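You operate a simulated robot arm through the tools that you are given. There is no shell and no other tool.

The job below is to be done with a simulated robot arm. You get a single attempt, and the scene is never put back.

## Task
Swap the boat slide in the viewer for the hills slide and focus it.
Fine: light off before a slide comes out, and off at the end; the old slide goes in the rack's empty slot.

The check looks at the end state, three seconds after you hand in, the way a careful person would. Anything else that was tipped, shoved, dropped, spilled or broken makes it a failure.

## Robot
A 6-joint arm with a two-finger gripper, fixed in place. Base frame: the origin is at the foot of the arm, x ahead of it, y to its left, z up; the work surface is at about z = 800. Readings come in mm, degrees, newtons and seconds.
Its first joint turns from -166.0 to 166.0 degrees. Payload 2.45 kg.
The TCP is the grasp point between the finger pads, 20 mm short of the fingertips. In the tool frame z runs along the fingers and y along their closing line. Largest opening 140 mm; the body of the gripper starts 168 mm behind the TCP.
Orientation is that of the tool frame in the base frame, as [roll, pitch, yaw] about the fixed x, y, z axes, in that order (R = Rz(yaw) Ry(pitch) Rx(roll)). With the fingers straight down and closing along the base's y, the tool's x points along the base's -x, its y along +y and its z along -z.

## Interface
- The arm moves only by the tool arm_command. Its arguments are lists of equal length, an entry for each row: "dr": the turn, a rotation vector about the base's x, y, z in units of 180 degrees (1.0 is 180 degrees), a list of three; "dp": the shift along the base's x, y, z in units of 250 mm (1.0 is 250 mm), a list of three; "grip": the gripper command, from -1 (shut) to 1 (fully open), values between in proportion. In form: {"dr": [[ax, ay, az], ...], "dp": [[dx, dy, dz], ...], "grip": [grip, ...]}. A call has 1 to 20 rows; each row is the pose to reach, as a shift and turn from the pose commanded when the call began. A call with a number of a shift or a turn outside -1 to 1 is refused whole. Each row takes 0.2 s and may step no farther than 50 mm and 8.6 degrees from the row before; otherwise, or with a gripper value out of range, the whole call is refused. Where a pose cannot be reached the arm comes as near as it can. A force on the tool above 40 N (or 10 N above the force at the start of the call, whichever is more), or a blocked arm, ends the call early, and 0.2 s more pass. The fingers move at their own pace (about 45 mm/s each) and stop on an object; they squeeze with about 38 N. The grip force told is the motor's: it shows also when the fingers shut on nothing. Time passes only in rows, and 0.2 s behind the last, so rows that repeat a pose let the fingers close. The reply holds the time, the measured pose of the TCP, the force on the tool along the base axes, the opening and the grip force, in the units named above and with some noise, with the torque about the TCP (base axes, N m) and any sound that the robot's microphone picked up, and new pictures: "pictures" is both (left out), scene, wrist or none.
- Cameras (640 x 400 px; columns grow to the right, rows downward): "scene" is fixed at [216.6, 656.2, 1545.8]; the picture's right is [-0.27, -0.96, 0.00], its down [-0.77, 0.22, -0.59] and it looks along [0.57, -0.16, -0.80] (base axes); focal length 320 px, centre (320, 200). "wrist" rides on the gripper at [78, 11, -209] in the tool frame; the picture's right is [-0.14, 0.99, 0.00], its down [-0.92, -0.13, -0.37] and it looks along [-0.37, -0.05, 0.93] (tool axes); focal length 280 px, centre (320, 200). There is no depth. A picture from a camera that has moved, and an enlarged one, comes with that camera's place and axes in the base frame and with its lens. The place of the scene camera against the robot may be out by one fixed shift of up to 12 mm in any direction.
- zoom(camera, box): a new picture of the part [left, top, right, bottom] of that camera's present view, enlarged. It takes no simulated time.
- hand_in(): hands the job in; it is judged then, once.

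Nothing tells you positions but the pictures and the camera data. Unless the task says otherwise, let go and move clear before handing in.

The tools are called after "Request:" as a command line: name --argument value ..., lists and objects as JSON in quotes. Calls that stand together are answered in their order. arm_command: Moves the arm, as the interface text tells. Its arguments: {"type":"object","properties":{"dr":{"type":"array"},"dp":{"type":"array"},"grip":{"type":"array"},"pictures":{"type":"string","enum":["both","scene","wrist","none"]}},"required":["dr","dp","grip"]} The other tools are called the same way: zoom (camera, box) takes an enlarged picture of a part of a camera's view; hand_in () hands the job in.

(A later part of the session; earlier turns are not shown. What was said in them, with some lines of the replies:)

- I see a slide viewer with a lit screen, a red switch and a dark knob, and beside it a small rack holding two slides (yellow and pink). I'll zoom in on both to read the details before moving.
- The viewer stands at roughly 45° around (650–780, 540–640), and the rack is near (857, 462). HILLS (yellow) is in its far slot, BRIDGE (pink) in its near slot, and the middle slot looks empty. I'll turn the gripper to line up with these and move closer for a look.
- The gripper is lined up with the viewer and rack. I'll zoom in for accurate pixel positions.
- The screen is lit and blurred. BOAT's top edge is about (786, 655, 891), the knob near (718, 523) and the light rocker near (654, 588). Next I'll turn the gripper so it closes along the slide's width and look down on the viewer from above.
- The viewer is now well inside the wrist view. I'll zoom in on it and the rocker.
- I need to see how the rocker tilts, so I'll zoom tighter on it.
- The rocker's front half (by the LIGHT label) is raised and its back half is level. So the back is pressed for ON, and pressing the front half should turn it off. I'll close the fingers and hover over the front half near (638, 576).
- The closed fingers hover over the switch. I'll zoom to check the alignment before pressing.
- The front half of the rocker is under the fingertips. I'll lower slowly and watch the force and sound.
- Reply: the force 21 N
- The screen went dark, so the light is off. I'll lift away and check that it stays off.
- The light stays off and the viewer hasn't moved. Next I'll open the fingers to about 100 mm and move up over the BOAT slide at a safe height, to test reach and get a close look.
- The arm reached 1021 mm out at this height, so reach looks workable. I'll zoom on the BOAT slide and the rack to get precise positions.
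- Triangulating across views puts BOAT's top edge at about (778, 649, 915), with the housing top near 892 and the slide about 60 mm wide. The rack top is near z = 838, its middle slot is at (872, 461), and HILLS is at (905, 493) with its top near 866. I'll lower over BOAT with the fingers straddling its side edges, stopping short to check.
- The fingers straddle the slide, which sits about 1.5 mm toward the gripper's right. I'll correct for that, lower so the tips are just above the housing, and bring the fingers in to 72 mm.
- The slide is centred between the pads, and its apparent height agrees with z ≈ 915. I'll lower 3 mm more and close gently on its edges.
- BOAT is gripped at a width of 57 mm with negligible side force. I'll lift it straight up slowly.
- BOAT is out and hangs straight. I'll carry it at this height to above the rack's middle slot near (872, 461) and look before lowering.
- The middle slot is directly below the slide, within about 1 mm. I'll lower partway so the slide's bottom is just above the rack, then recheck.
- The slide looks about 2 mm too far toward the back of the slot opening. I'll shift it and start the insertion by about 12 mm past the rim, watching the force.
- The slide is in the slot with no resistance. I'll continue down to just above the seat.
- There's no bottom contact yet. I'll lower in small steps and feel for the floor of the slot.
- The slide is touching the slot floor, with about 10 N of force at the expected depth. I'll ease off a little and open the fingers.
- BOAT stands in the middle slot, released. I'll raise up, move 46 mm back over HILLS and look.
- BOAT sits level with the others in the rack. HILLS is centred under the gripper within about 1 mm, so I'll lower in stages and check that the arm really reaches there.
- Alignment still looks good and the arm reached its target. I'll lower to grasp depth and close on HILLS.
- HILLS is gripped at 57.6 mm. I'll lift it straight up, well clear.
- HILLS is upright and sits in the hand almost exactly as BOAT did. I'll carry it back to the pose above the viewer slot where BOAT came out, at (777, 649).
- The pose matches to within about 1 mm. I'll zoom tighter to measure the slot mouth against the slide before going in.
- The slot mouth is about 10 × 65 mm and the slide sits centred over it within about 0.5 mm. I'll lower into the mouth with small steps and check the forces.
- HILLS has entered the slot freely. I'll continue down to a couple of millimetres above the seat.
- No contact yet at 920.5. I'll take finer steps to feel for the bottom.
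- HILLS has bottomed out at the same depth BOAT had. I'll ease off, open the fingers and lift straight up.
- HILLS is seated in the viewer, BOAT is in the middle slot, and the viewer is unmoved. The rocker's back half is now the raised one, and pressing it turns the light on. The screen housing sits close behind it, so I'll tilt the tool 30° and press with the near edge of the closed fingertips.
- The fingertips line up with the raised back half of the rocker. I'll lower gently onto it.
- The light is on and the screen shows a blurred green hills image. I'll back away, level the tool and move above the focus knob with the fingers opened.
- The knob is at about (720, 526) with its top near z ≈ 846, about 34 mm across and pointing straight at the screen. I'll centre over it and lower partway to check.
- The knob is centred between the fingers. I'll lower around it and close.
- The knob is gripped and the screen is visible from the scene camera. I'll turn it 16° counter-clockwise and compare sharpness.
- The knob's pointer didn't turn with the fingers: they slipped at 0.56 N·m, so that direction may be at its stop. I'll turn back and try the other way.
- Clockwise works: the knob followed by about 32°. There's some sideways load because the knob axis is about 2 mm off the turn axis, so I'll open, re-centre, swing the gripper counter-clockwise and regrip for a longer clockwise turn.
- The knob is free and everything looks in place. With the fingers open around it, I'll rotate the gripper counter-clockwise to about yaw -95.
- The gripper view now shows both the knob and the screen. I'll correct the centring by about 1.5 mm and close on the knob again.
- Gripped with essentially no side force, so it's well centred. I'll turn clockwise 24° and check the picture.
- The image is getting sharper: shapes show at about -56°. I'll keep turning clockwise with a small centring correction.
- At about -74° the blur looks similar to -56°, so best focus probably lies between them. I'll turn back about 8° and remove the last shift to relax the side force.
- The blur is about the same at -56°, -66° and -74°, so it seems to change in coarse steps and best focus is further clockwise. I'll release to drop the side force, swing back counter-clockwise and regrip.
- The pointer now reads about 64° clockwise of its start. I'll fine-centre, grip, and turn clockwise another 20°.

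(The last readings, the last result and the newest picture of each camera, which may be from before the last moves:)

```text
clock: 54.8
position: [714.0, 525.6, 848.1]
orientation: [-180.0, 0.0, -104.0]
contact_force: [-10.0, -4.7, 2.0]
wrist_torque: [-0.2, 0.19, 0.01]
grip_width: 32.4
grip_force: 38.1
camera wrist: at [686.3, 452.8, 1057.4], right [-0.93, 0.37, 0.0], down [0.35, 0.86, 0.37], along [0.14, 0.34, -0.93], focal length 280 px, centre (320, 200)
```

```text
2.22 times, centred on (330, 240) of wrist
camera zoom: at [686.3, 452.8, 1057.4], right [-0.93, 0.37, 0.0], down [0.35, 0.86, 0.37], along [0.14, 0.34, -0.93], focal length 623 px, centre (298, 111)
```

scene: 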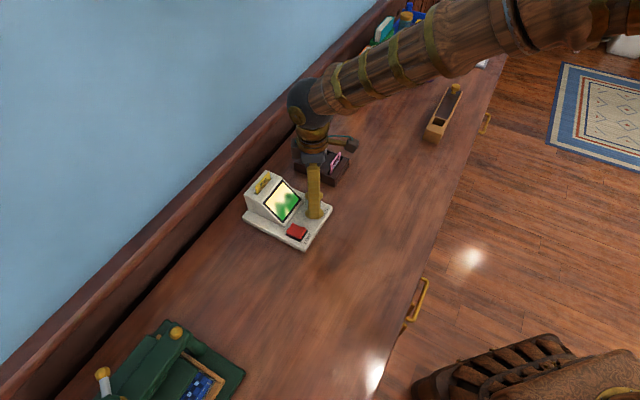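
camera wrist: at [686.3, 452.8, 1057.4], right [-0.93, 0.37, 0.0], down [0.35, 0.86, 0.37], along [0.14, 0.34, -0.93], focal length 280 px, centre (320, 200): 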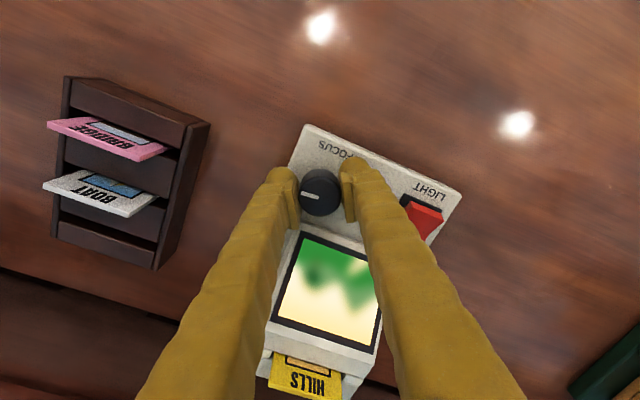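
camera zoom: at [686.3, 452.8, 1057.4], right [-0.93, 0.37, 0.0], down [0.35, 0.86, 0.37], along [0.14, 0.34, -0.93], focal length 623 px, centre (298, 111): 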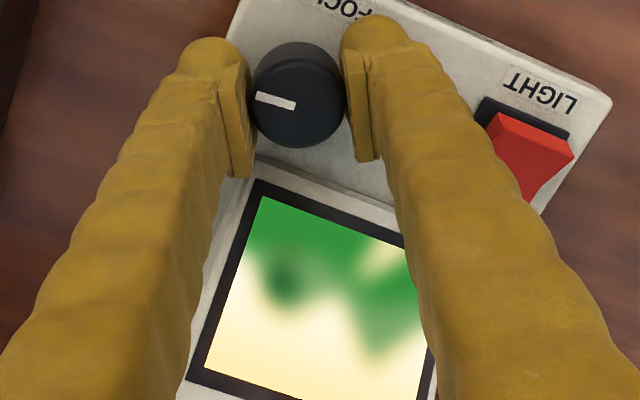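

The picture's blur hasn't changed step yet at about -84°. I'll keep turning clockwise.

Request:
arm_command --dr '[[0, 0, -0.037], [0, 0, -0.074], [0, 0, -0.111]]' --dp '[[0, 0, 0], [0, 0, 0], [0, 0, 0]]' --grip '[-0.7, -0.7, -0.7]'

Request:
zoom --camera "scene" --box '[255, 170, 335, 230]'

Request:
zoom --camera "wrist" --box '[230, 150, 430, 330]'

```text
clock: 55.6
position: [715.2, 524.8, 848.0]
orientation: [-179.9, 0.0, -123.8]
contact_force: [-2.5, -8.2, 0.0]
wrist_torque: [0.55, -0.37, -0.02]
grip_width: 32.7
grip_force: 38.9
camera wrist: at [663.1, 467.3, 1057.4], right [-0.74, 0.67, 0.0], down [0.62, 0.69, 0.37], along [0.25, 0.27, -0.93], focal length 280 px, centre (320, 200)
```

scene: 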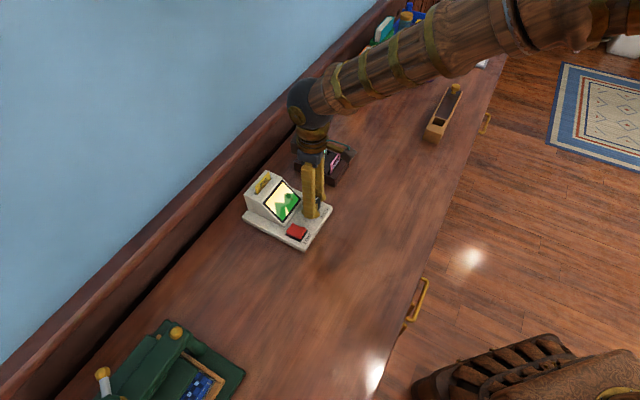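
wrist: 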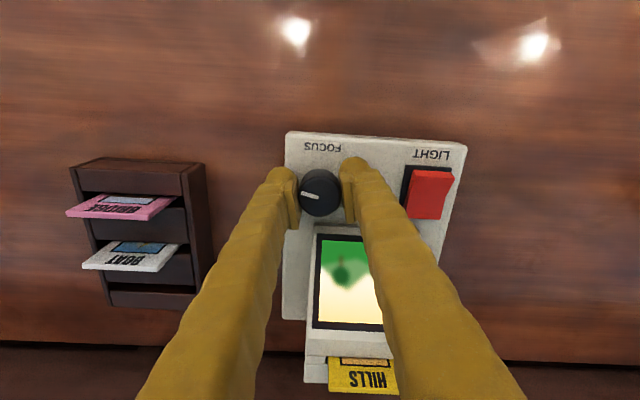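

```text
6.67 times, centred on (295, 200) of scene
camera zoom: at [216.6, 656.2, 1545.8], right [-0.27, -0.96, 0.0], down [-0.77, 0.22, -0.59], along [0.57, -0.16, -0.8], focal length 2137 px, centre (487, 200)
```

zoom: 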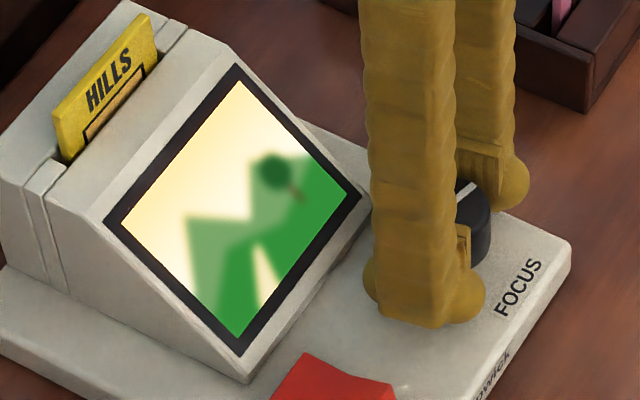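

```text
2.22 times, centred on (330, 240) of wrist
camera zoom: at [663.1, 467.3, 1057.4], right [-0.74, 0.67, 0.0], down [0.62, 0.69, 0.37], along [0.25, 0.27, -0.93], focal length 623 px, centre (298, 111)
```

zoom: 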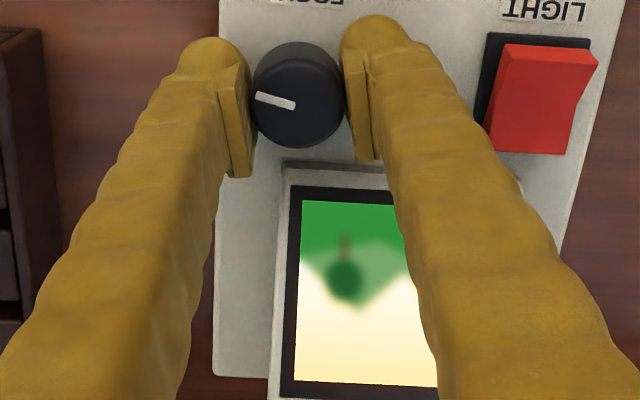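

The picture has stepped much sharper at about -104°. I'll continue clockwise in 10° steps.

Request:
arm_command --dr '[[0, 0, -0.028], [0, 0, -0.056]]' --dp '[[0, 0, 0], [0, 0, 0]]' --grip '[-0.7, -0.7]' --pictures "scene"

Request:
zoom --camera "scene" --box '[255, 170, 335, 230]'

```text
clock: 56.2
position: [715.6, 525.2, 848.3]
orientation: [-179.9, -0.1, -134.0]
contact_force: [0.3, 2.0, 0.7]
wrist_torque: [-0.2, 0.23, 0.03]
grip_width: 32.7
grip_force: 37.8
```

scene: 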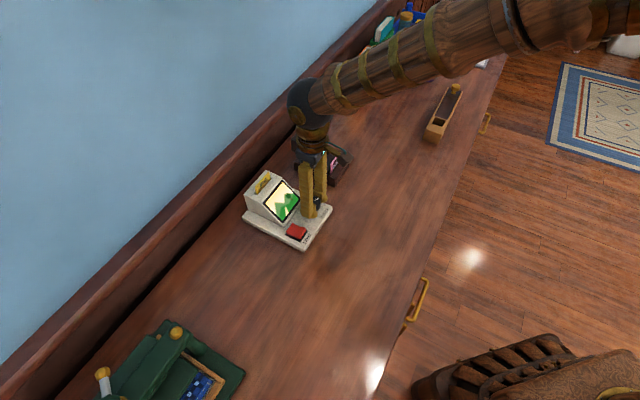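

```text
6.67 times, centred on (295, 200) of scene
camera zoom: at [216.6, 656.2, 1545.8], right [-0.27, -0.96, 0.0], down [-0.77, 0.22, -0.59], along [0.57, -0.16, -0.8], focal length 2137 px, centre (487, 200)
```

zoom: 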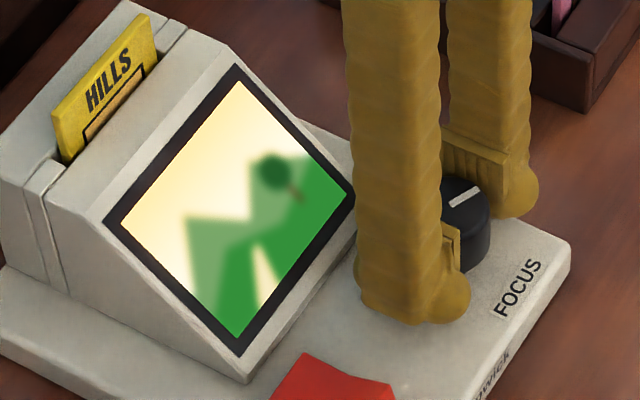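

The sharpness step is the same at about -114°. Another 10° clockwise.

Request:
arm_command --dr '[[0, 0, -0.028], [0, 0, -0.056]]' --dp '[[0, 0, 0], [0, 0, 0]]' --grip '[-0.7, -0.7]' --pictures "scene"

Request:
zoom --camera "scene" --box '[255, 170, 335, 230]'

```text
clock: 56.8
position: [715.2, 525.3, 847.4]
orientation: [180.0, 0.0, -144.0]
contact_force: [0.4, 4.1, 0.2]
wrist_torque: [-0.06, 0.22, 0.02]
grip_width: 32.7
grip_force: 38.3
```

scene: 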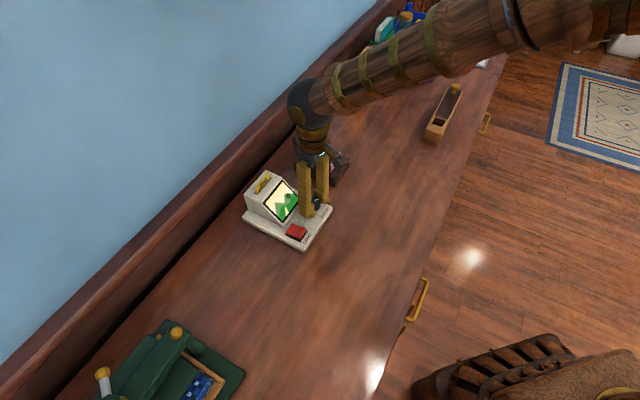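

```text
6.67 times, centred on (295, 200) of scene
camera zoom: at [216.6, 656.2, 1545.8], right [-0.27, -0.96, 0.0], down [-0.77, 0.22, -0.59], along [0.57, -0.16, -0.8], focal length 2137 px, centre (487, 200)
```

zoom: 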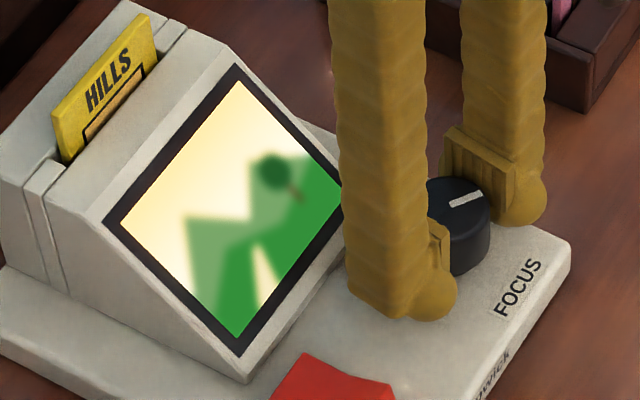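

Request:
arm_command --dr '[[0, 0, -0.033], [0, 0, -0.067]]' --dp '[[0, 0, 0], [0, 0, 0]]' --grip '[-0.7, -0.7]' --pictures "scene"

Request:
zoom --camera "scene" --box '[255, 170, 335, 230]'

Request:
zoom --camera "wrist" --box '[260, 150, 460, 330]'

```text
clock: 57.4
position: [714.1, 524.7, 848.1]
orientation: [-180.0, -0.1, -156.2]
contact_force: [0.2, 0.1, 0.8]
wrist_torque: [0.03, -0.09, 0.0]
grip_width: 32.6
grip_force: 37.7
```

scene: 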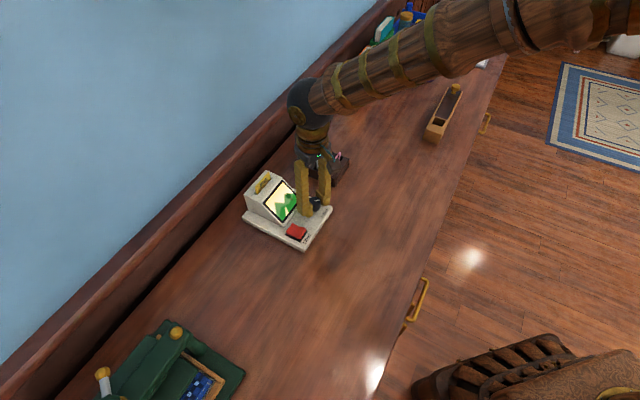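

```text
6.67 times, centred on (295, 200) of scene
camera zoom: at [216.6, 656.2, 1545.8], right [-0.27, -0.96, 0.0], down [-0.77, 0.22, -0.59], along [0.57, -0.16, -0.8], focal length 2137 px, centre (487, 200)
```

zoom: 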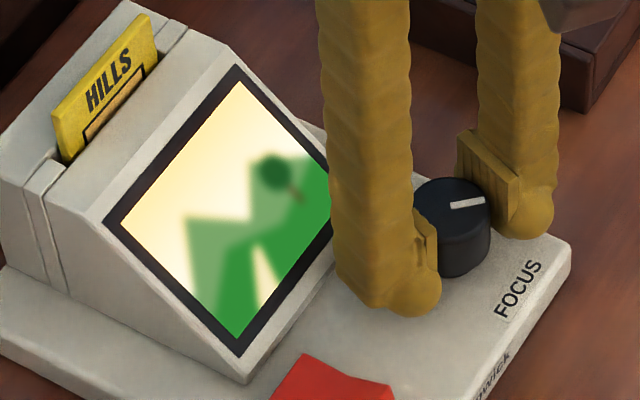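

```text
2.22 times, centred on (360, 240) of wrist
camera zoom: at [639.4, 504.4, 1057.7], right [-0.27, 0.96, 0.0], down [0.89, 0.26, 0.37], along [0.35, 0.1, -0.93], focal length 623 px, centre (231, 111)
```

zoom: 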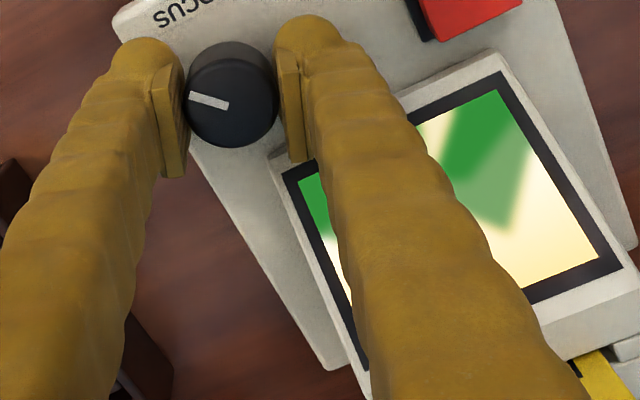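

Side force is now zero, but the step hasn't changed at about -136°. There's room for the fingers, so I'll turn another 14° clockwise.

Request:
arm_command --dr '[[0, 0, -0.039], [0, 0, -0.078]]' --dp '[[0, 0, 0], [0, 0, 0]]' --grip '[-0.7, -0.7]' --pictures "scene"

Request:
zoom --camera "scene" --box '[255, 170, 335, 230]'

Request:
zoom --camera "wrist" --box '[260, 150, 460, 330]'

```text
clock: 58.0
position: [715.6, 526.0, 848.8]
orientation: [-179.9, 0.0, -170.1]
contact_force: [-0.7, -1.2, -0.3]
wrist_torque: [0.08, -0.29, -0.04]
grip_width: 32.7
grip_force: 37.4
```

scene: 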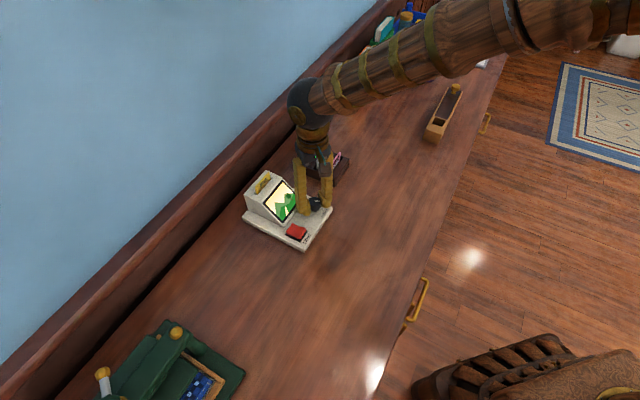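

```text
6.67 times, centred on (295, 200) of scene
camera zoom: at [216.6, 656.2, 1545.8], right [-0.27, -0.96, 0.0], down [-0.77, 0.22, -0.59], along [0.57, -0.16, -0.8], focal length 2137 px, centre (487, 200)
```

zoom: 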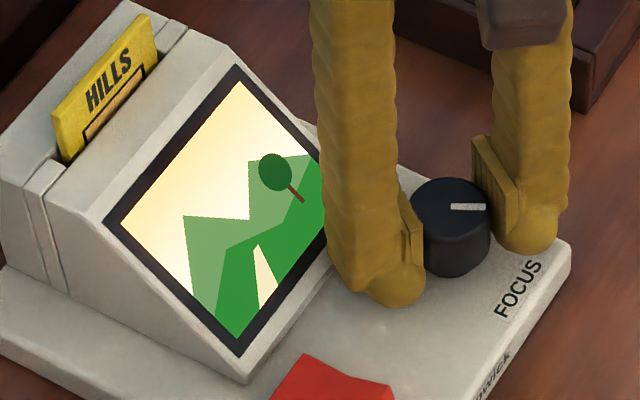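

```text
2.22 times, centred on (360, 240) of wrist
camera zoom: at [636.4, 523.4, 1057.7], right [-0.03, 1.0, 0.0], down [0.93, 0.03, 0.37], along [0.37, 0.01, -0.93], focal length 623 px, centre (231, 111)
```

zoom: 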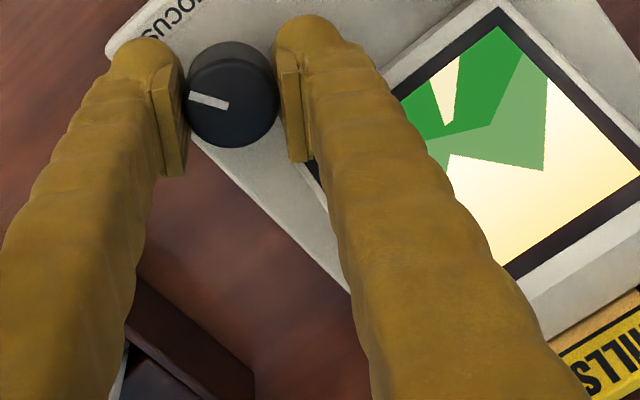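

The picture is now crisp at about -150°. I'll probe another 8° clockwise to see how wide the sharp range is, so I can set the knob well inside it.

Request:
arm_command --dr '[[0, 0, -0.022], [0, 0, -0.044]]' --dp '[[0, 0, 0], [0, 0, 0]]' --grip '[-0.7, -0.7]' --pictures "scene"

Request:
zoom --camera "scene" --box '[255, 170, 335, 230]'

Request:
zoom --camera "wrist" --box '[260, 150, 460, 330]'

```text
clock: 58.6
position: [715.2, 525.3, 848.8]
orientation: [-179.9, 0.1, -178.2]
contact_force: [-1.8, 1.0, 0.0]
wrist_torque: [0.05, -0.17, 0.01]
grip_width: 32.3
grip_force: 37.9
```

scene: 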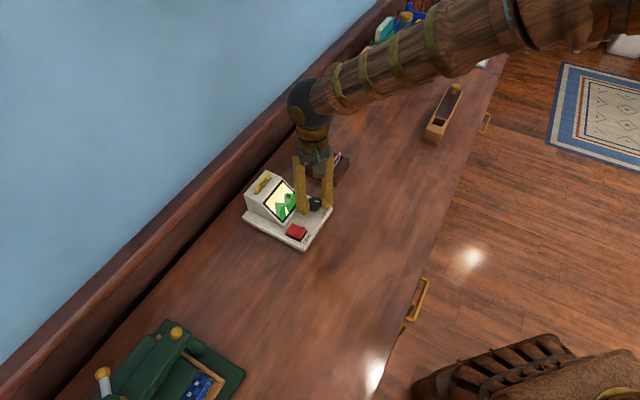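

```text
6.67 times, centred on (295, 200) of scene
camera zoom: at [216.6, 656.2, 1545.8], right [-0.27, -0.96, 0.0], down [-0.77, 0.22, -0.59], along [0.57, -0.16, -0.8], focal length 2137 px, centre (487, 200)
```

zoom: 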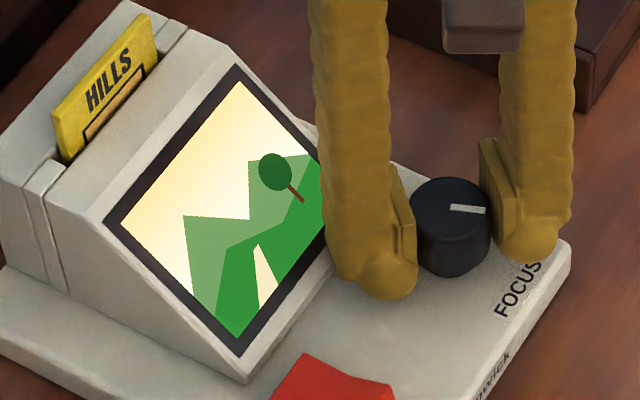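

```text
2.22 times, centred on (360, 240) of wrist
camera zoom: at [637.0, 534.0, 1057.6], right [0.1, 0.99, 0.0], down [0.92, -0.1, 0.37], along [0.37, -0.04, -0.93], focal length 623 px, centre (231, 111)
```

zoom: 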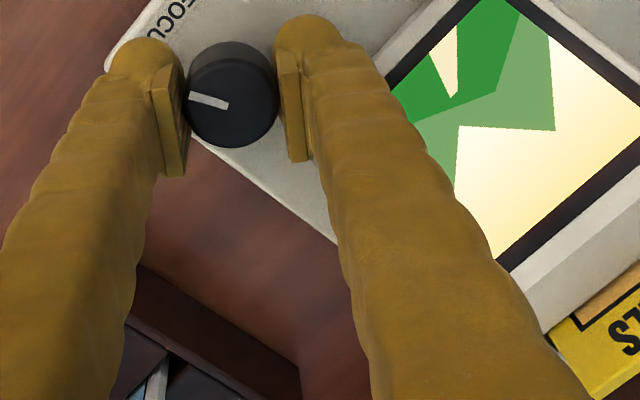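

Still crisp at about -158°. To find the far edge I need to regrip, so I'll open slightly, swing counter-clockwise away from the housing, and take hold again.

Request:
arm_command --dr '[[0, 0, 0], [0, 0, 0], [0, 0, 0.04], [0, 0, 0.08], [0, 0, 0.12], [0, 0, 0.16], [0, 0, 0.2], [0, 0, 0.24], [0, 0, 0.28], [0, 0, 0.32], [0, 0, 0.36], [0, 0, 0.38], [0, 0, 0.38], [0, 0, 0.38]]' --dp '[[0, 0, 0], [0, 0, 0], [0, 0, 0], [0, 0, 0], [0, 0, 0], [0, 0, 0], [0, 0, 0], [0, 0, 0], [0, 0, 0], [0, 0, 0], [0, 0, 0], [0, 0, 0], [0, 0, 0], [0, 0, 0]]' --grip '[-0.5, -0.43, -0.43, -0.43, -0.43, -0.43, -0.43, -0.43, -0.43, -0.43, -0.43, -0.43, -0.43, -0.43]'

Request:
zoom --camera "wrist" --box '[220, 110, 420, 235]'

Request:
zoom --camera "scene" --box '[255, 170, 335, 230]'

```text
clock: 61.6
position: [714.8, 526.5, 848.5]
orientation: [-179.9, 0.0, -109.5]
contact_force: [-0.2, -0.5, 0.4]
wrist_torque: [0.0, 0.03, 0.01]
grip_width: 39.7
grip_force: 0.0
camera wrist: at [679.1, 456.3, 1058.1], right [-0.89, 0.46, 0.0], down [0.43, 0.82, 0.37], along [0.17, 0.33, -0.93], focal length 280 px, centre (320, 200)
```

scene: 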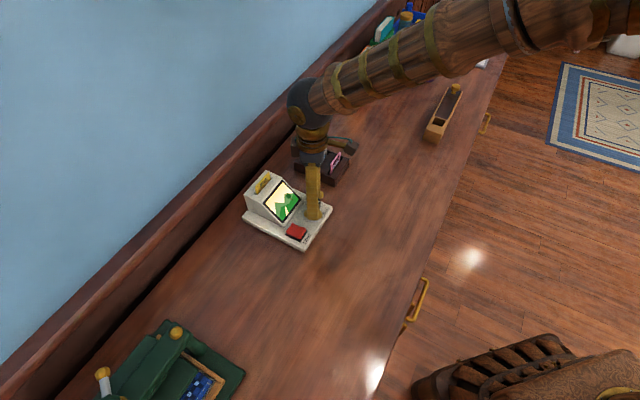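
wrist: 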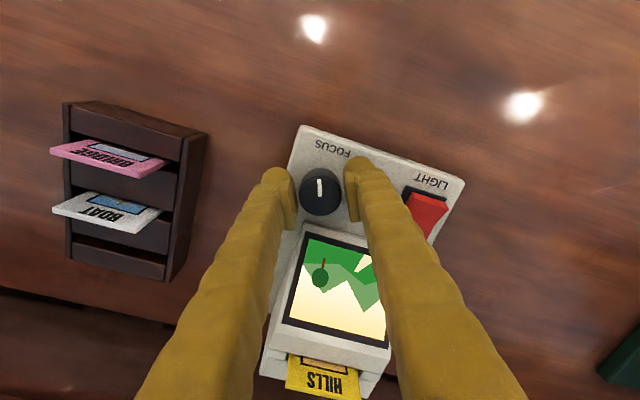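

```text
3.20 times, centred on (320, 172) of wrist
camera zoom: at [679.1, 456.3, 1058.1], right [-0.89, 0.46, 0.0], down [0.43, 0.82, 0.37], along [0.17, 0.33, -0.93], focal length 897 px, centre (320, 288)
```

zoom: 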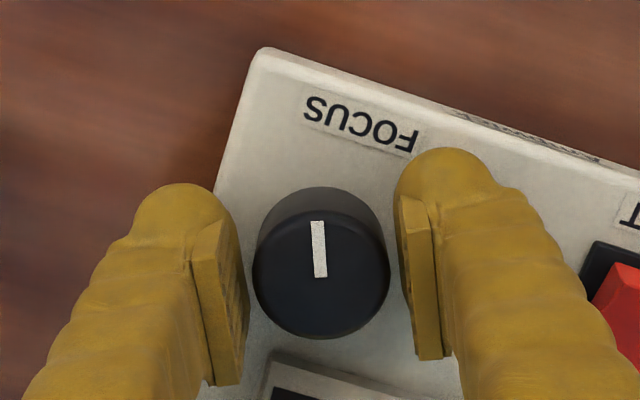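

```text
6.67 times, centred on (295, 200) of scene
camera zoom: at [216.6, 656.2, 1545.8], right [-0.27, -0.96, 0.0], down [-0.77, 0.22, -0.59], along [0.57, -0.16, -0.8], focal length 2137 px, centre (487, 200)
```

zoom: 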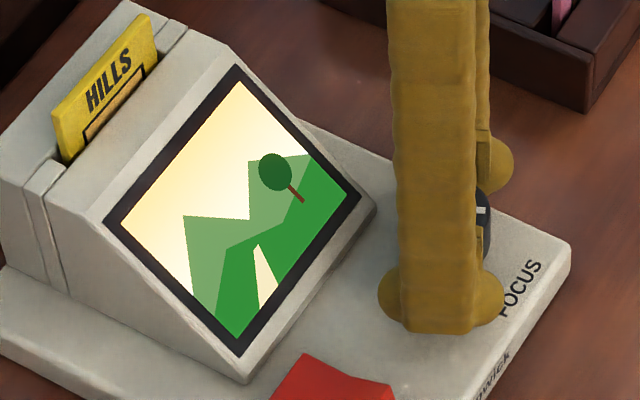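

The hills picture is fully sharp with the knob at about 158° clockwise. I'll regrip and probe further clockwise for the far edge of the sharp range.

Request:
arm_command --dr '[[0, 0, 0], [0, 0, 0], [0, 0, 0], [0, 0, -0.033], [0, 0, -0.067]]' --dp '[[0, 0, 0], [0, 0, 0], [0, 0, 0], [0, 0, 0], [0, 0, 0]]' --grip '[-0.55, -0.65, -0.7, -0.7, -0.7]' --pictures "scene"

Request:
zoom --camera "scene" --box '[255, 170, 335, 230]'

Request:
zoom --camera "wrist" --box '[220, 110, 420, 235]'

```text
clock: 62.8
position: [714.8, 526.3, 848.8]
orientation: [180.0, 0.0, -121.9]
contact_force: [-10.0, 4.1, 0.0]
wrist_torque: [-0.19, 0.27, 0.0]
grip_width: 32.8
grip_force: 38.3
```

scene: 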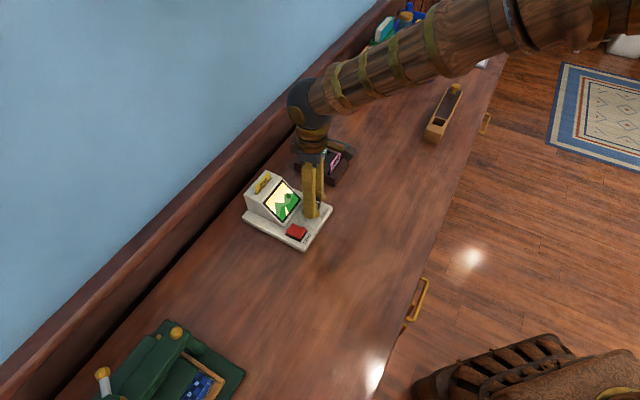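

```text
6.67 times, centred on (295, 200) of scene
camera zoom: at [216.6, 656.2, 1545.8], right [-0.27, -0.96, 0.0], down [-0.77, 0.22, -0.59], along [0.57, -0.16, -0.8], focal length 2137 px, centre (487, 200)
```

zoom: 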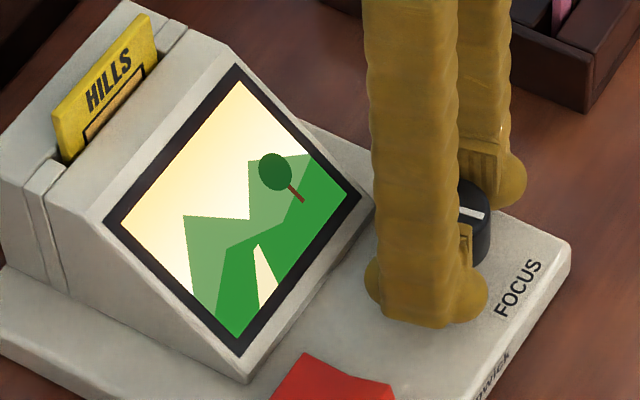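

```text
3.20 times, centred on (320, 172) of wrist
camera zoom: at [665.2, 465.6, 1058.1], right [-0.77, 0.64, 0.0], down [0.59, 0.72, 0.37], along [0.23, 0.28, -0.93], focal length 897 px, centre (320, 288)
```

zoom: 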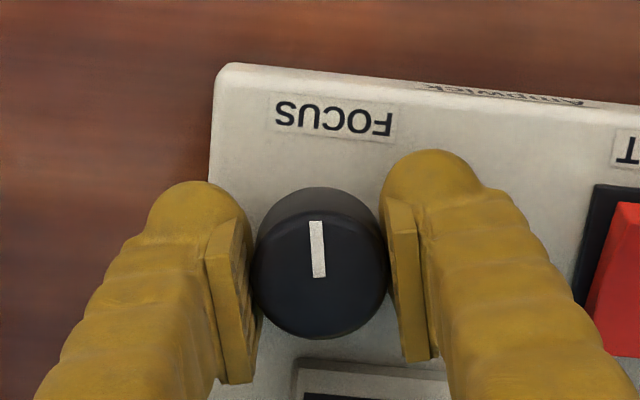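

Still sharp at about -170°. Another 12°.

Request:
arm_command --dr '[[0, 0, -0.033], [0, 0, -0.067]]' --dp '[[0, 0, 0], [0, 0, 0]]' --grip '[-0.7, -0.7]' --pictures "scene"

Request:
zoom --camera "scene" --box '[255, 170, 335, 230]'

Request:
zoom --camera "wrist" --box '[220, 110, 420, 235]'

```text
clock: 63.4
position: [714.8, 524.7, 848.7]
orientation: [180.0, 0.0, -133.8]
contact_force: [-6.2, -0.4, 1.8]
wrist_torque: [-0.11, 0.1, -0.02]
grip_width: 32.6
grip_force: 37.9
```

scene: 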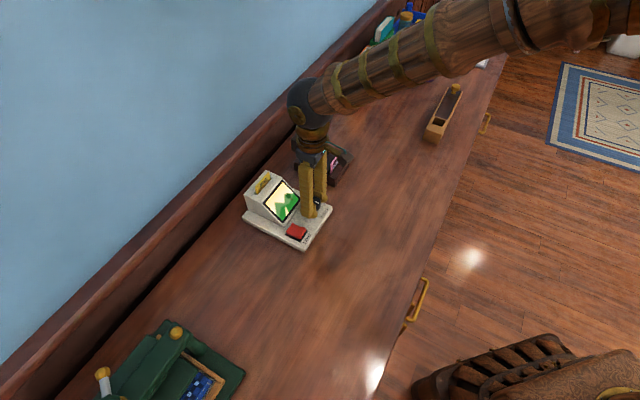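

```text
6.67 times, centred on (295, 200) of scene
camera zoom: at [216.6, 656.2, 1545.8], right [-0.27, -0.96, 0.0], down [-0.77, 0.22, -0.59], along [0.57, -0.16, -0.8], focal length 2137 px, centre (487, 200)
```

zoom: 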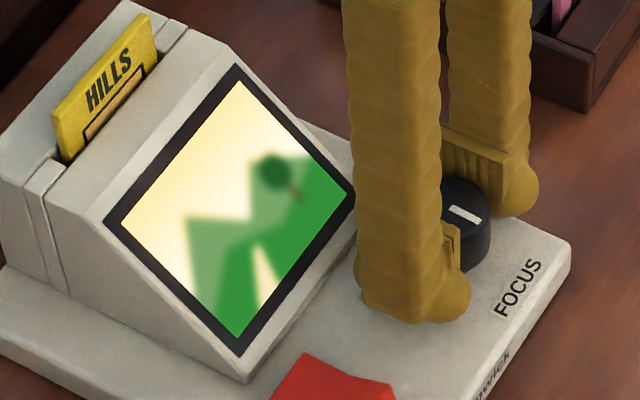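

```text
3.20 times, centred on (320, 172) of wrist
camera zoom: at [653.7, 477.3, 1058.0], right [-0.62, 0.79, 0.0], down [0.73, 0.58, 0.37], along [0.29, 0.23, -0.93], focal length 897 px, centre (320, 288)
```

zoom: 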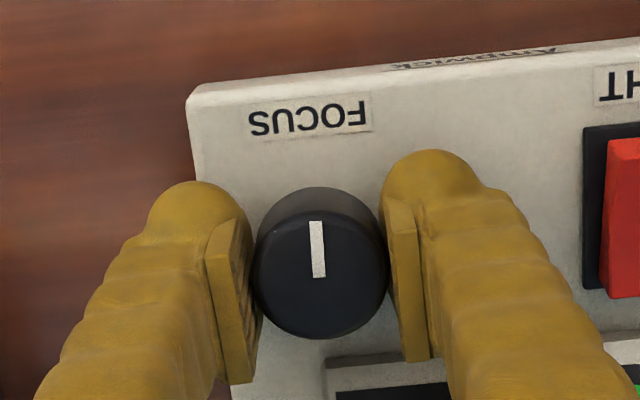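

At about -182° it softens again, so the sharp band runs from roughly -143° to -176°. I'll step back to pin down this edge before settling in the middle.

Request:
arm_command --dr '[[0, 0, 0.017], [0, 0, 0.033]]' --dp '[[0, 0, 0], [0, 0, 0]]' --grip '[-0.7, -0.7]' --pictures "none"

Request:
zoom --camera "scene" --box '[255, 170, 335, 230]'

```text
clock: 64.0
position: [715.7, 526.3, 848.2]
orientation: [-180.0, 0.2, -127.8]
contact_force: [3.0, 1.9, -0.4]
wrist_torque: [0.01, 0.01, -0.02]
grip_width: 32.8
grip_force: 38.3
```

```text
6.67 times, centred on (295, 200) of scene
camera zoom: at [216.6, 656.2, 1545.8], right [-0.27, -0.96, 0.0], down [-0.77, 0.22, -0.59], along [0.57, -0.16, -0.8], focal length 2137 px, centre (487, 200)
```

zoom: 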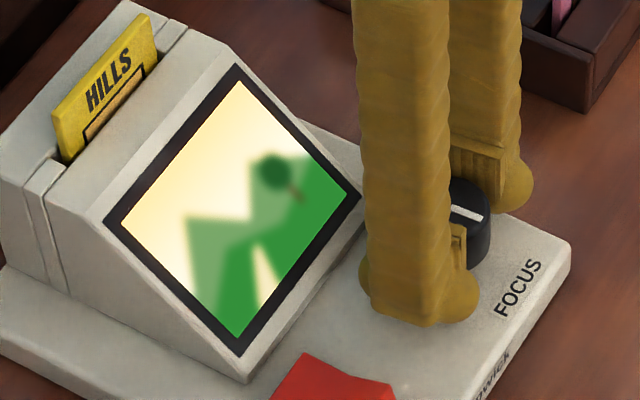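

Blurred at -176°, so the edge is near -173°. Now the other edge: I'll turn counter-clockwise to about -143° and check.

Request:
arm_command --dr '[[0, 0, 0.046], [0, 0, 0.092], [0, 0, 0.138], [0, 0, 0.183]]' --dp '[[0, 0, 0], [0, 0, 0], [0, 0, 0], [0, 0, 0]]' --grip '[-0.7, -0.7, -0.7, -0.7]' --pictures "none"

Request:
zoom --camera "scene" --box '[255, 170, 335, 230]'

Request:
zoom --camera "wrist" --box '[220, 110, 420, 235]'

```text
clock: 65.0
position: [713.8, 525.8, 849.3]
orientation: [-179.9, 0.1, -94.9]
contact_force: [-0.9, -0.7, 3.7]
wrist_torque: [0.13, 0.02, 0.01]
grip_width: 32.8
grip_force: 38.2
```

```text
6.67 times, centred on (295, 200) of scene
camera zoom: at [216.6, 656.2, 1545.8], right [-0.27, -0.96, 0.0], down [-0.77, 0.22, -0.59], along [0.57, -0.16, -0.8], focal length 2137 px, centre (487, 200)
```

zoom: 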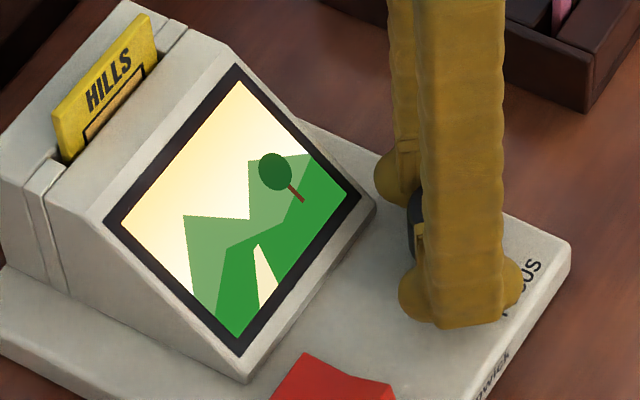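

```text
3.20 times, centred on (320, 172) of wrist
camera zoom: at [698.0, 449.5, 1058.1], right [-0.98, 0.22, 0.0], down [0.2, 0.91, 0.37], along [0.08, 0.36, -0.93], focal length 897 px, centre (320, 288)
```

zoom: 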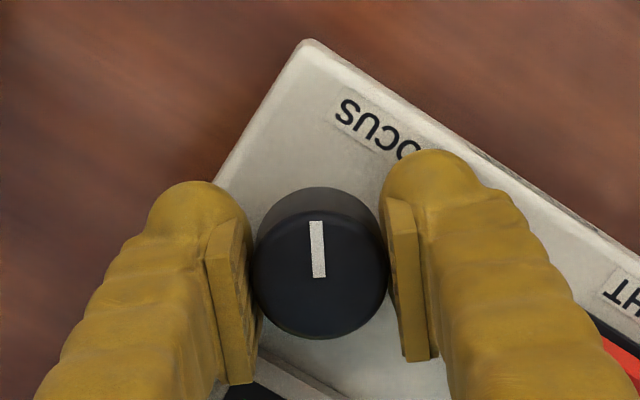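

Sharp at -143°, so the band is about -140° to -173° and its centre is near -156°. I'll turn 13.5° clockwise to the centre, open the fingers and lift away.

Request:
arm_command --dr '[[0, 0, -0.0375], [0, 0, -0.075], [0, 0, -0.075], [0, 0, -0.075], [0, 0, -0.075], [0, 0, -0.075], [0, 0, -0.075], [0, 0, -0.075]]' --dp '[[0, 0, 0], [0, 0, 0], [0, 0, 0], [0, 0, 0], [0, 0, 0], [0, 0, 0.08], [0, 0, 0.2], [0, 0, 0.34]]' --grip '[-0.7, -0.7, -0.5, -0.3, -0.2, -0.2, -0.2, -0.2]'

Request:
zoom --camera "scene" --box '[240, 165, 340, 255]'

Request:
zoom --camera "wrist" --box '[220, 80, 420, 205]'

```text
clock: 66.8
position: [715.4, 526.4, 932.0]
orientation: [180.0, 0.0, -108.4]
contact_force: [0.6, 0.0, -0.2]
wrist_torque: [0.0, 0.01, -0.01]
grip_width: 55.7
grip_force: 0.0
camera wrist: at [681.8, 456.7, 1141.4], right [-0.9, 0.44, 0.0], down [0.41, 0.83, 0.37], along [0.16, 0.33, -0.93], focal length 280 px, centre (320, 200)
```

scene: 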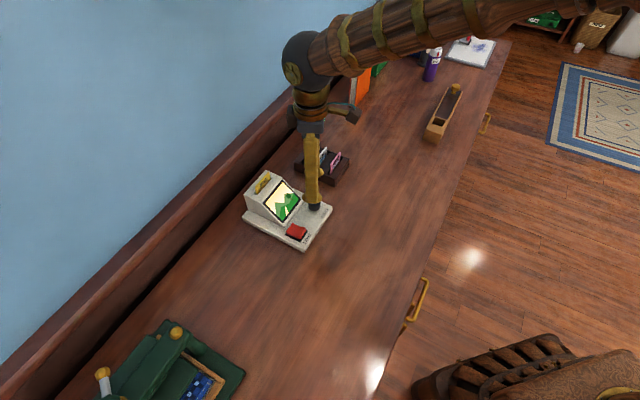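
wrist: 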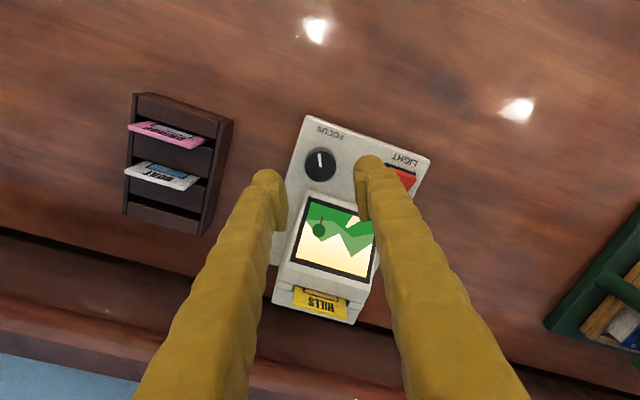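

```text
4.44 times, centred on (290, 210) of scene
camera zoom: at [216.6, 656.2, 1545.8], right [-0.27, -0.96, 0.0], down [-0.77, 0.22, -0.59], along [0.57, -0.16, -0.8], focal length 1424 px, centre (453, 156)
```

zoom: 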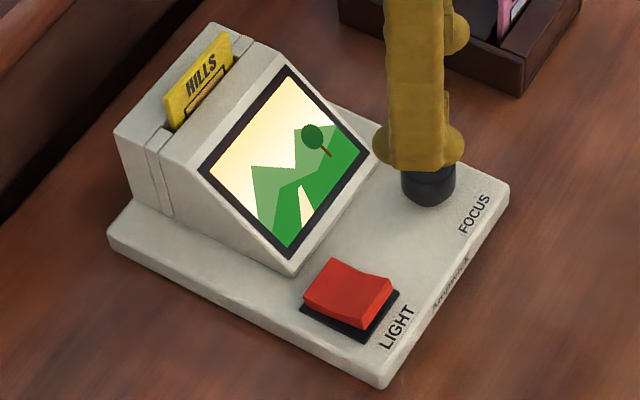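

```text
3.20 times, centred on (320, 142) of wrist
camera zoom: at [681.8, 456.7, 1141.4], right [-0.9, 0.44, 0.0], down [0.41, 0.83, 0.37], along [0.16, 0.33, -0.93], focal length 897 px, centre (320, 384)
```

zoom: 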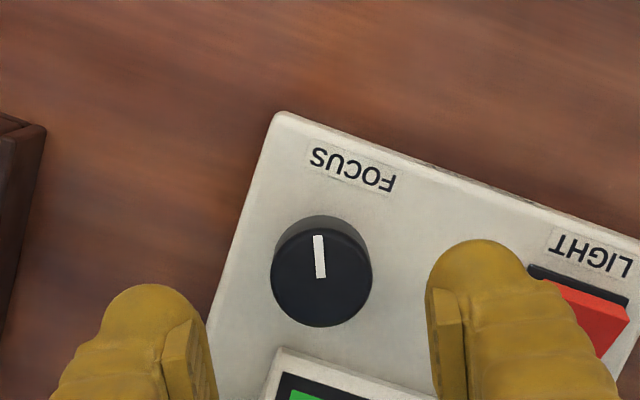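

The hills picture is crisp and the knob is free. Now I'll close the fingers, turn back to yaw -135 and hover over the front half of the rocker to switch the light off.

Request:
arm_command --dr '[[0, 0, -0.03], [0, 0, -0.06], [0, 0, -0.09], [0, 0, -0.12], [0, 0, -0.147], [0, 0, -0.147], [0, 0, -0.147]]' --dp '[[-0.06, 0.04, 0.04], [-0.12, 0.08, 0.04], [-0.2, 0.13, 0.04], [-0.28, 0.18, 0.04], [-0.307, 0.207, 0], [-0.307, 0.207, -0.08], [-0.307, 0.207, -0.136]]' --grip '[-1, -1, -1, -1, -1, -1, -1]'

Request:
zoom --camera "scene" --box '[240, 165, 340, 255]'

Request:
zoom --camera "wrist" --box '[270, 130, 370, 230]'

```text
clock: 68.4
position: [639.3, 577.6, 900.6]
orientation: [-180.0, -0.1, -134.8]
contact_force: [0.0, 0.0, 0.2]
wrist_torque: [-0.01, -0.01, -0.01]
grip_width: 0.2
grip_force: 29.9
camera wrist: at [576.7, 530.5, 1109.1], right [-0.61, 0.8, 0.0], down [0.74, 0.56, 0.37], along [0.29, 0.22, -0.93], focal length 280 px, centre (320, 200)
```

scene: 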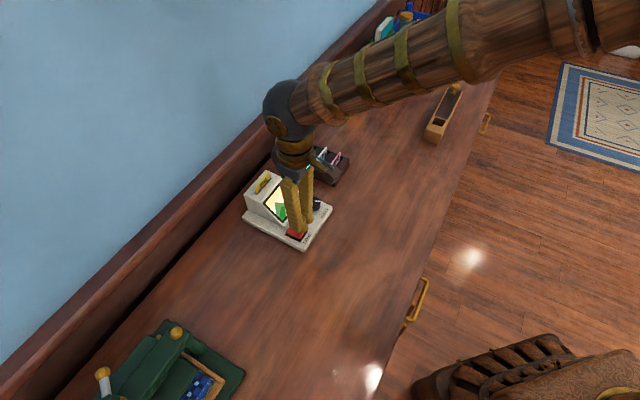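
wrist: 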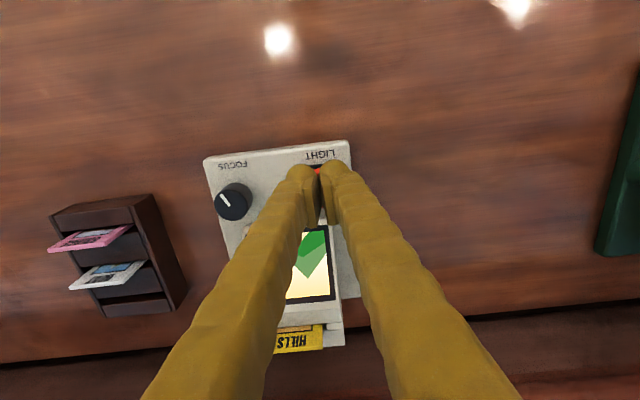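

```text
4.44 times, centred on (290, 210) of scene
camera zoom: at [216.6, 656.2, 1545.8], right [-0.27, -0.96, 0.0], down [-0.77, 0.22, -0.59], along [0.57, -0.16, -0.8], focal length 1424 px, centre (453, 156)
```

zoom: 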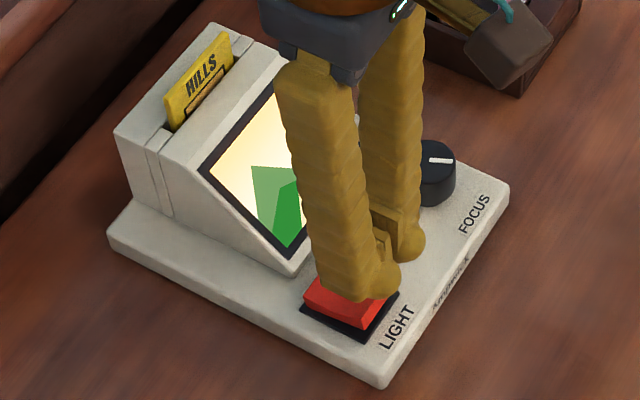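

```text
4.00 times, centred on (320, 180) of wrist
camera zoom: at [576.7, 530.5, 1109.1], right [-0.61, 0.8, 0.0], down [0.74, 0.56, 0.37], along [0.29, 0.22, -0.93], focal length 1122 px, centre (320, 280)
```

zoom: 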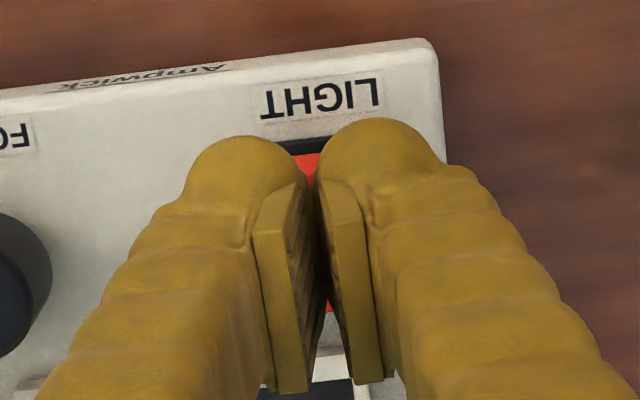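

This view is almost identical to the first time I pressed the switch. I'll press the front half the same way.

Request:
arm_command --dr '[[0, 0, 0], [0, 0, 0], [0, 0, 0], [0, 0, 0], [0, 0, 0]]' --dp '[[0, 0, -0.08], [0, 0, -0.14], [0, 0, -0.166], [0, 0, -0.178], [0, 0, -0.185]]' --grip '[-1, -1, -1, -1, -1]'

```text
clock: 69.6
position: [637.2, 577.4, 854.0]
orientation: [179.9, 0.2, -134.7]
contact_force: [-4.3, -0.8, 12.6]
wrist_torque: [-0.03, 0.12, -0.03]
grip_width: 5.7
grip_force: 29.5
camera wrist: at [576.2, 530.4, 1063.2], right [-0.61, 0.8, 0.0], down [0.74, 0.56, 0.37], along [0.29, 0.22, -0.93], focal length 280 px, centre (320, 200)
```

scene: 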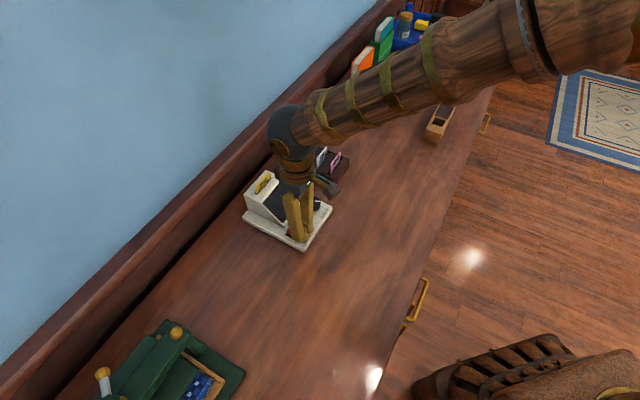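
wrist: 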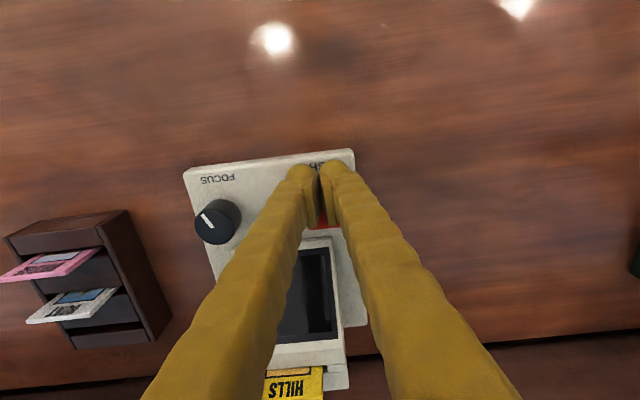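

The screen is dark, so the light is off. I'll lift straight up, move clear toward the robot and check everything.

Request:
arm_command --dr '[[0, 0, 0], [0, 0, 0], [0, 0, 0], [0, 0, 0], [0, 0, 0], [0, 0, 0], [0, 0, 0], [0, 0, 0]]' --dp '[[0, 0, 0.04], [0, 0, 0.16], [0, 0, 0.32], [0, 0, 0.5], [-0.05, -0.1, 0.65], [-0.1, -0.22, 0.75], [-0.15, -0.38, 0.8], [-0.2, -0.54, 0.8]]' --grip '[-1, -1, -1, -1, -0.5, 0, 0.5, 0.5]'

Request:
zoom --camera "scene" --box '[240, 140, 360, 255]'

Request:
zoom --camera "scene" --box '[285, 125, 365, 200]'

```text
clock: 71.4
position: [587.8, 441.3, 1053.0]
orientation: [-179.9, -0.1, -134.9]
contact_force: [-0.4, 0.4, 0.9]
wrist_torque: [0.01, 0.0, 0.01]
grip_width: 84.9
grip_force: 0.1
camera wrist: at [526.2, 394.1, 1262.2], right [-0.61, 0.8, 0.0], down [0.74, 0.56, 0.37], along [0.29, 0.22, -0.93], focal length 280 px, centre (320, 200)
```

scene: 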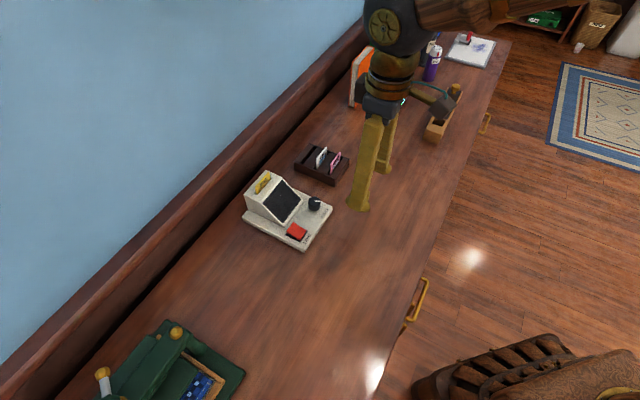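
wrist: 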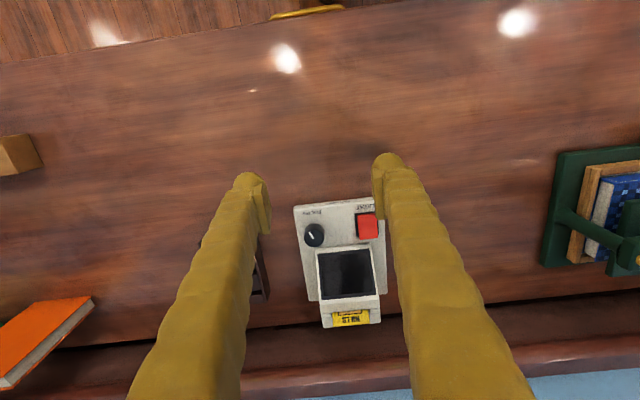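

```text
3.48 times, centred on (300, 198) of scene
camera zoom: at [216.6, 656.2, 1545.8], right [-0.27, -0.96, 0.0], down [-0.77, 0.22, -0.59], along [0.57, -0.16, -0.8], focal length 1115 px, centre (390, 209)
```

zoom: 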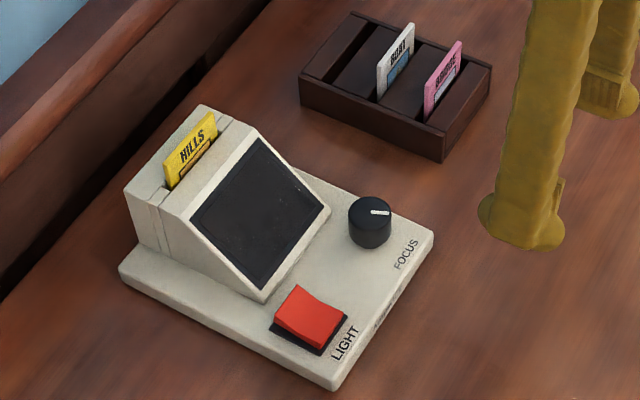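

```text
5.33 times, centred on (325, 162) of scene
camera zoom: at [216.6, 656.2, 1545.8], right [-0.27, -0.96, 0.0], down [-0.77, 0.22, -0.59], along [0.57, -0.16, -0.8], focal length 1709 px, centre (293, 400)
```

zoom: 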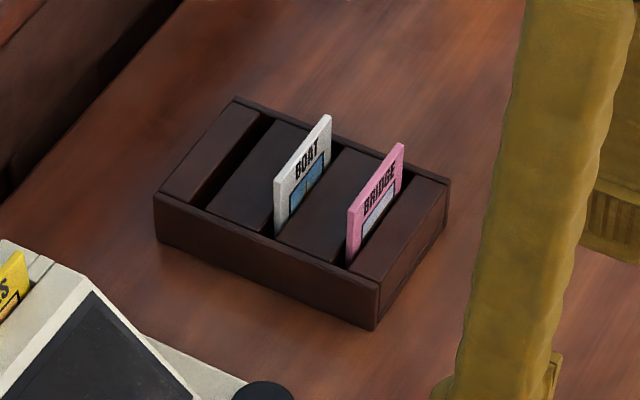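

HILLS is seated in the viewer with the focus set at the centre of the sharp band, and the light is off. BOAT stands in the rack's originally empty middle slot and BRIDGE is untouched. The viewer moved only about 2 mm while I turned the knob, and the arm is clear, so I'm handing in.

Request:
hand_in

```text
The job is handed in.
```

The hills slide is in the viewer, focused, and the light is off. I've handed the job in.

- **Light:** I switched it off before taking the boat slide out. It went back on only to focus, and is off again now.
- **Slides:** The boat slide is in the rack's middle slot, which was the empty one. The bridge slide wasn't touched.
- **Focus:** I found where the picture goes soft on each side and set the knob midway between, about 156° clockwise from where it started. The picture was crisp there before I switched the light off.
- **Viewer position:** Turning the knob put some sideways force on the viewer, and it shifted by about 2 mm. I saw nothing else move or tip.
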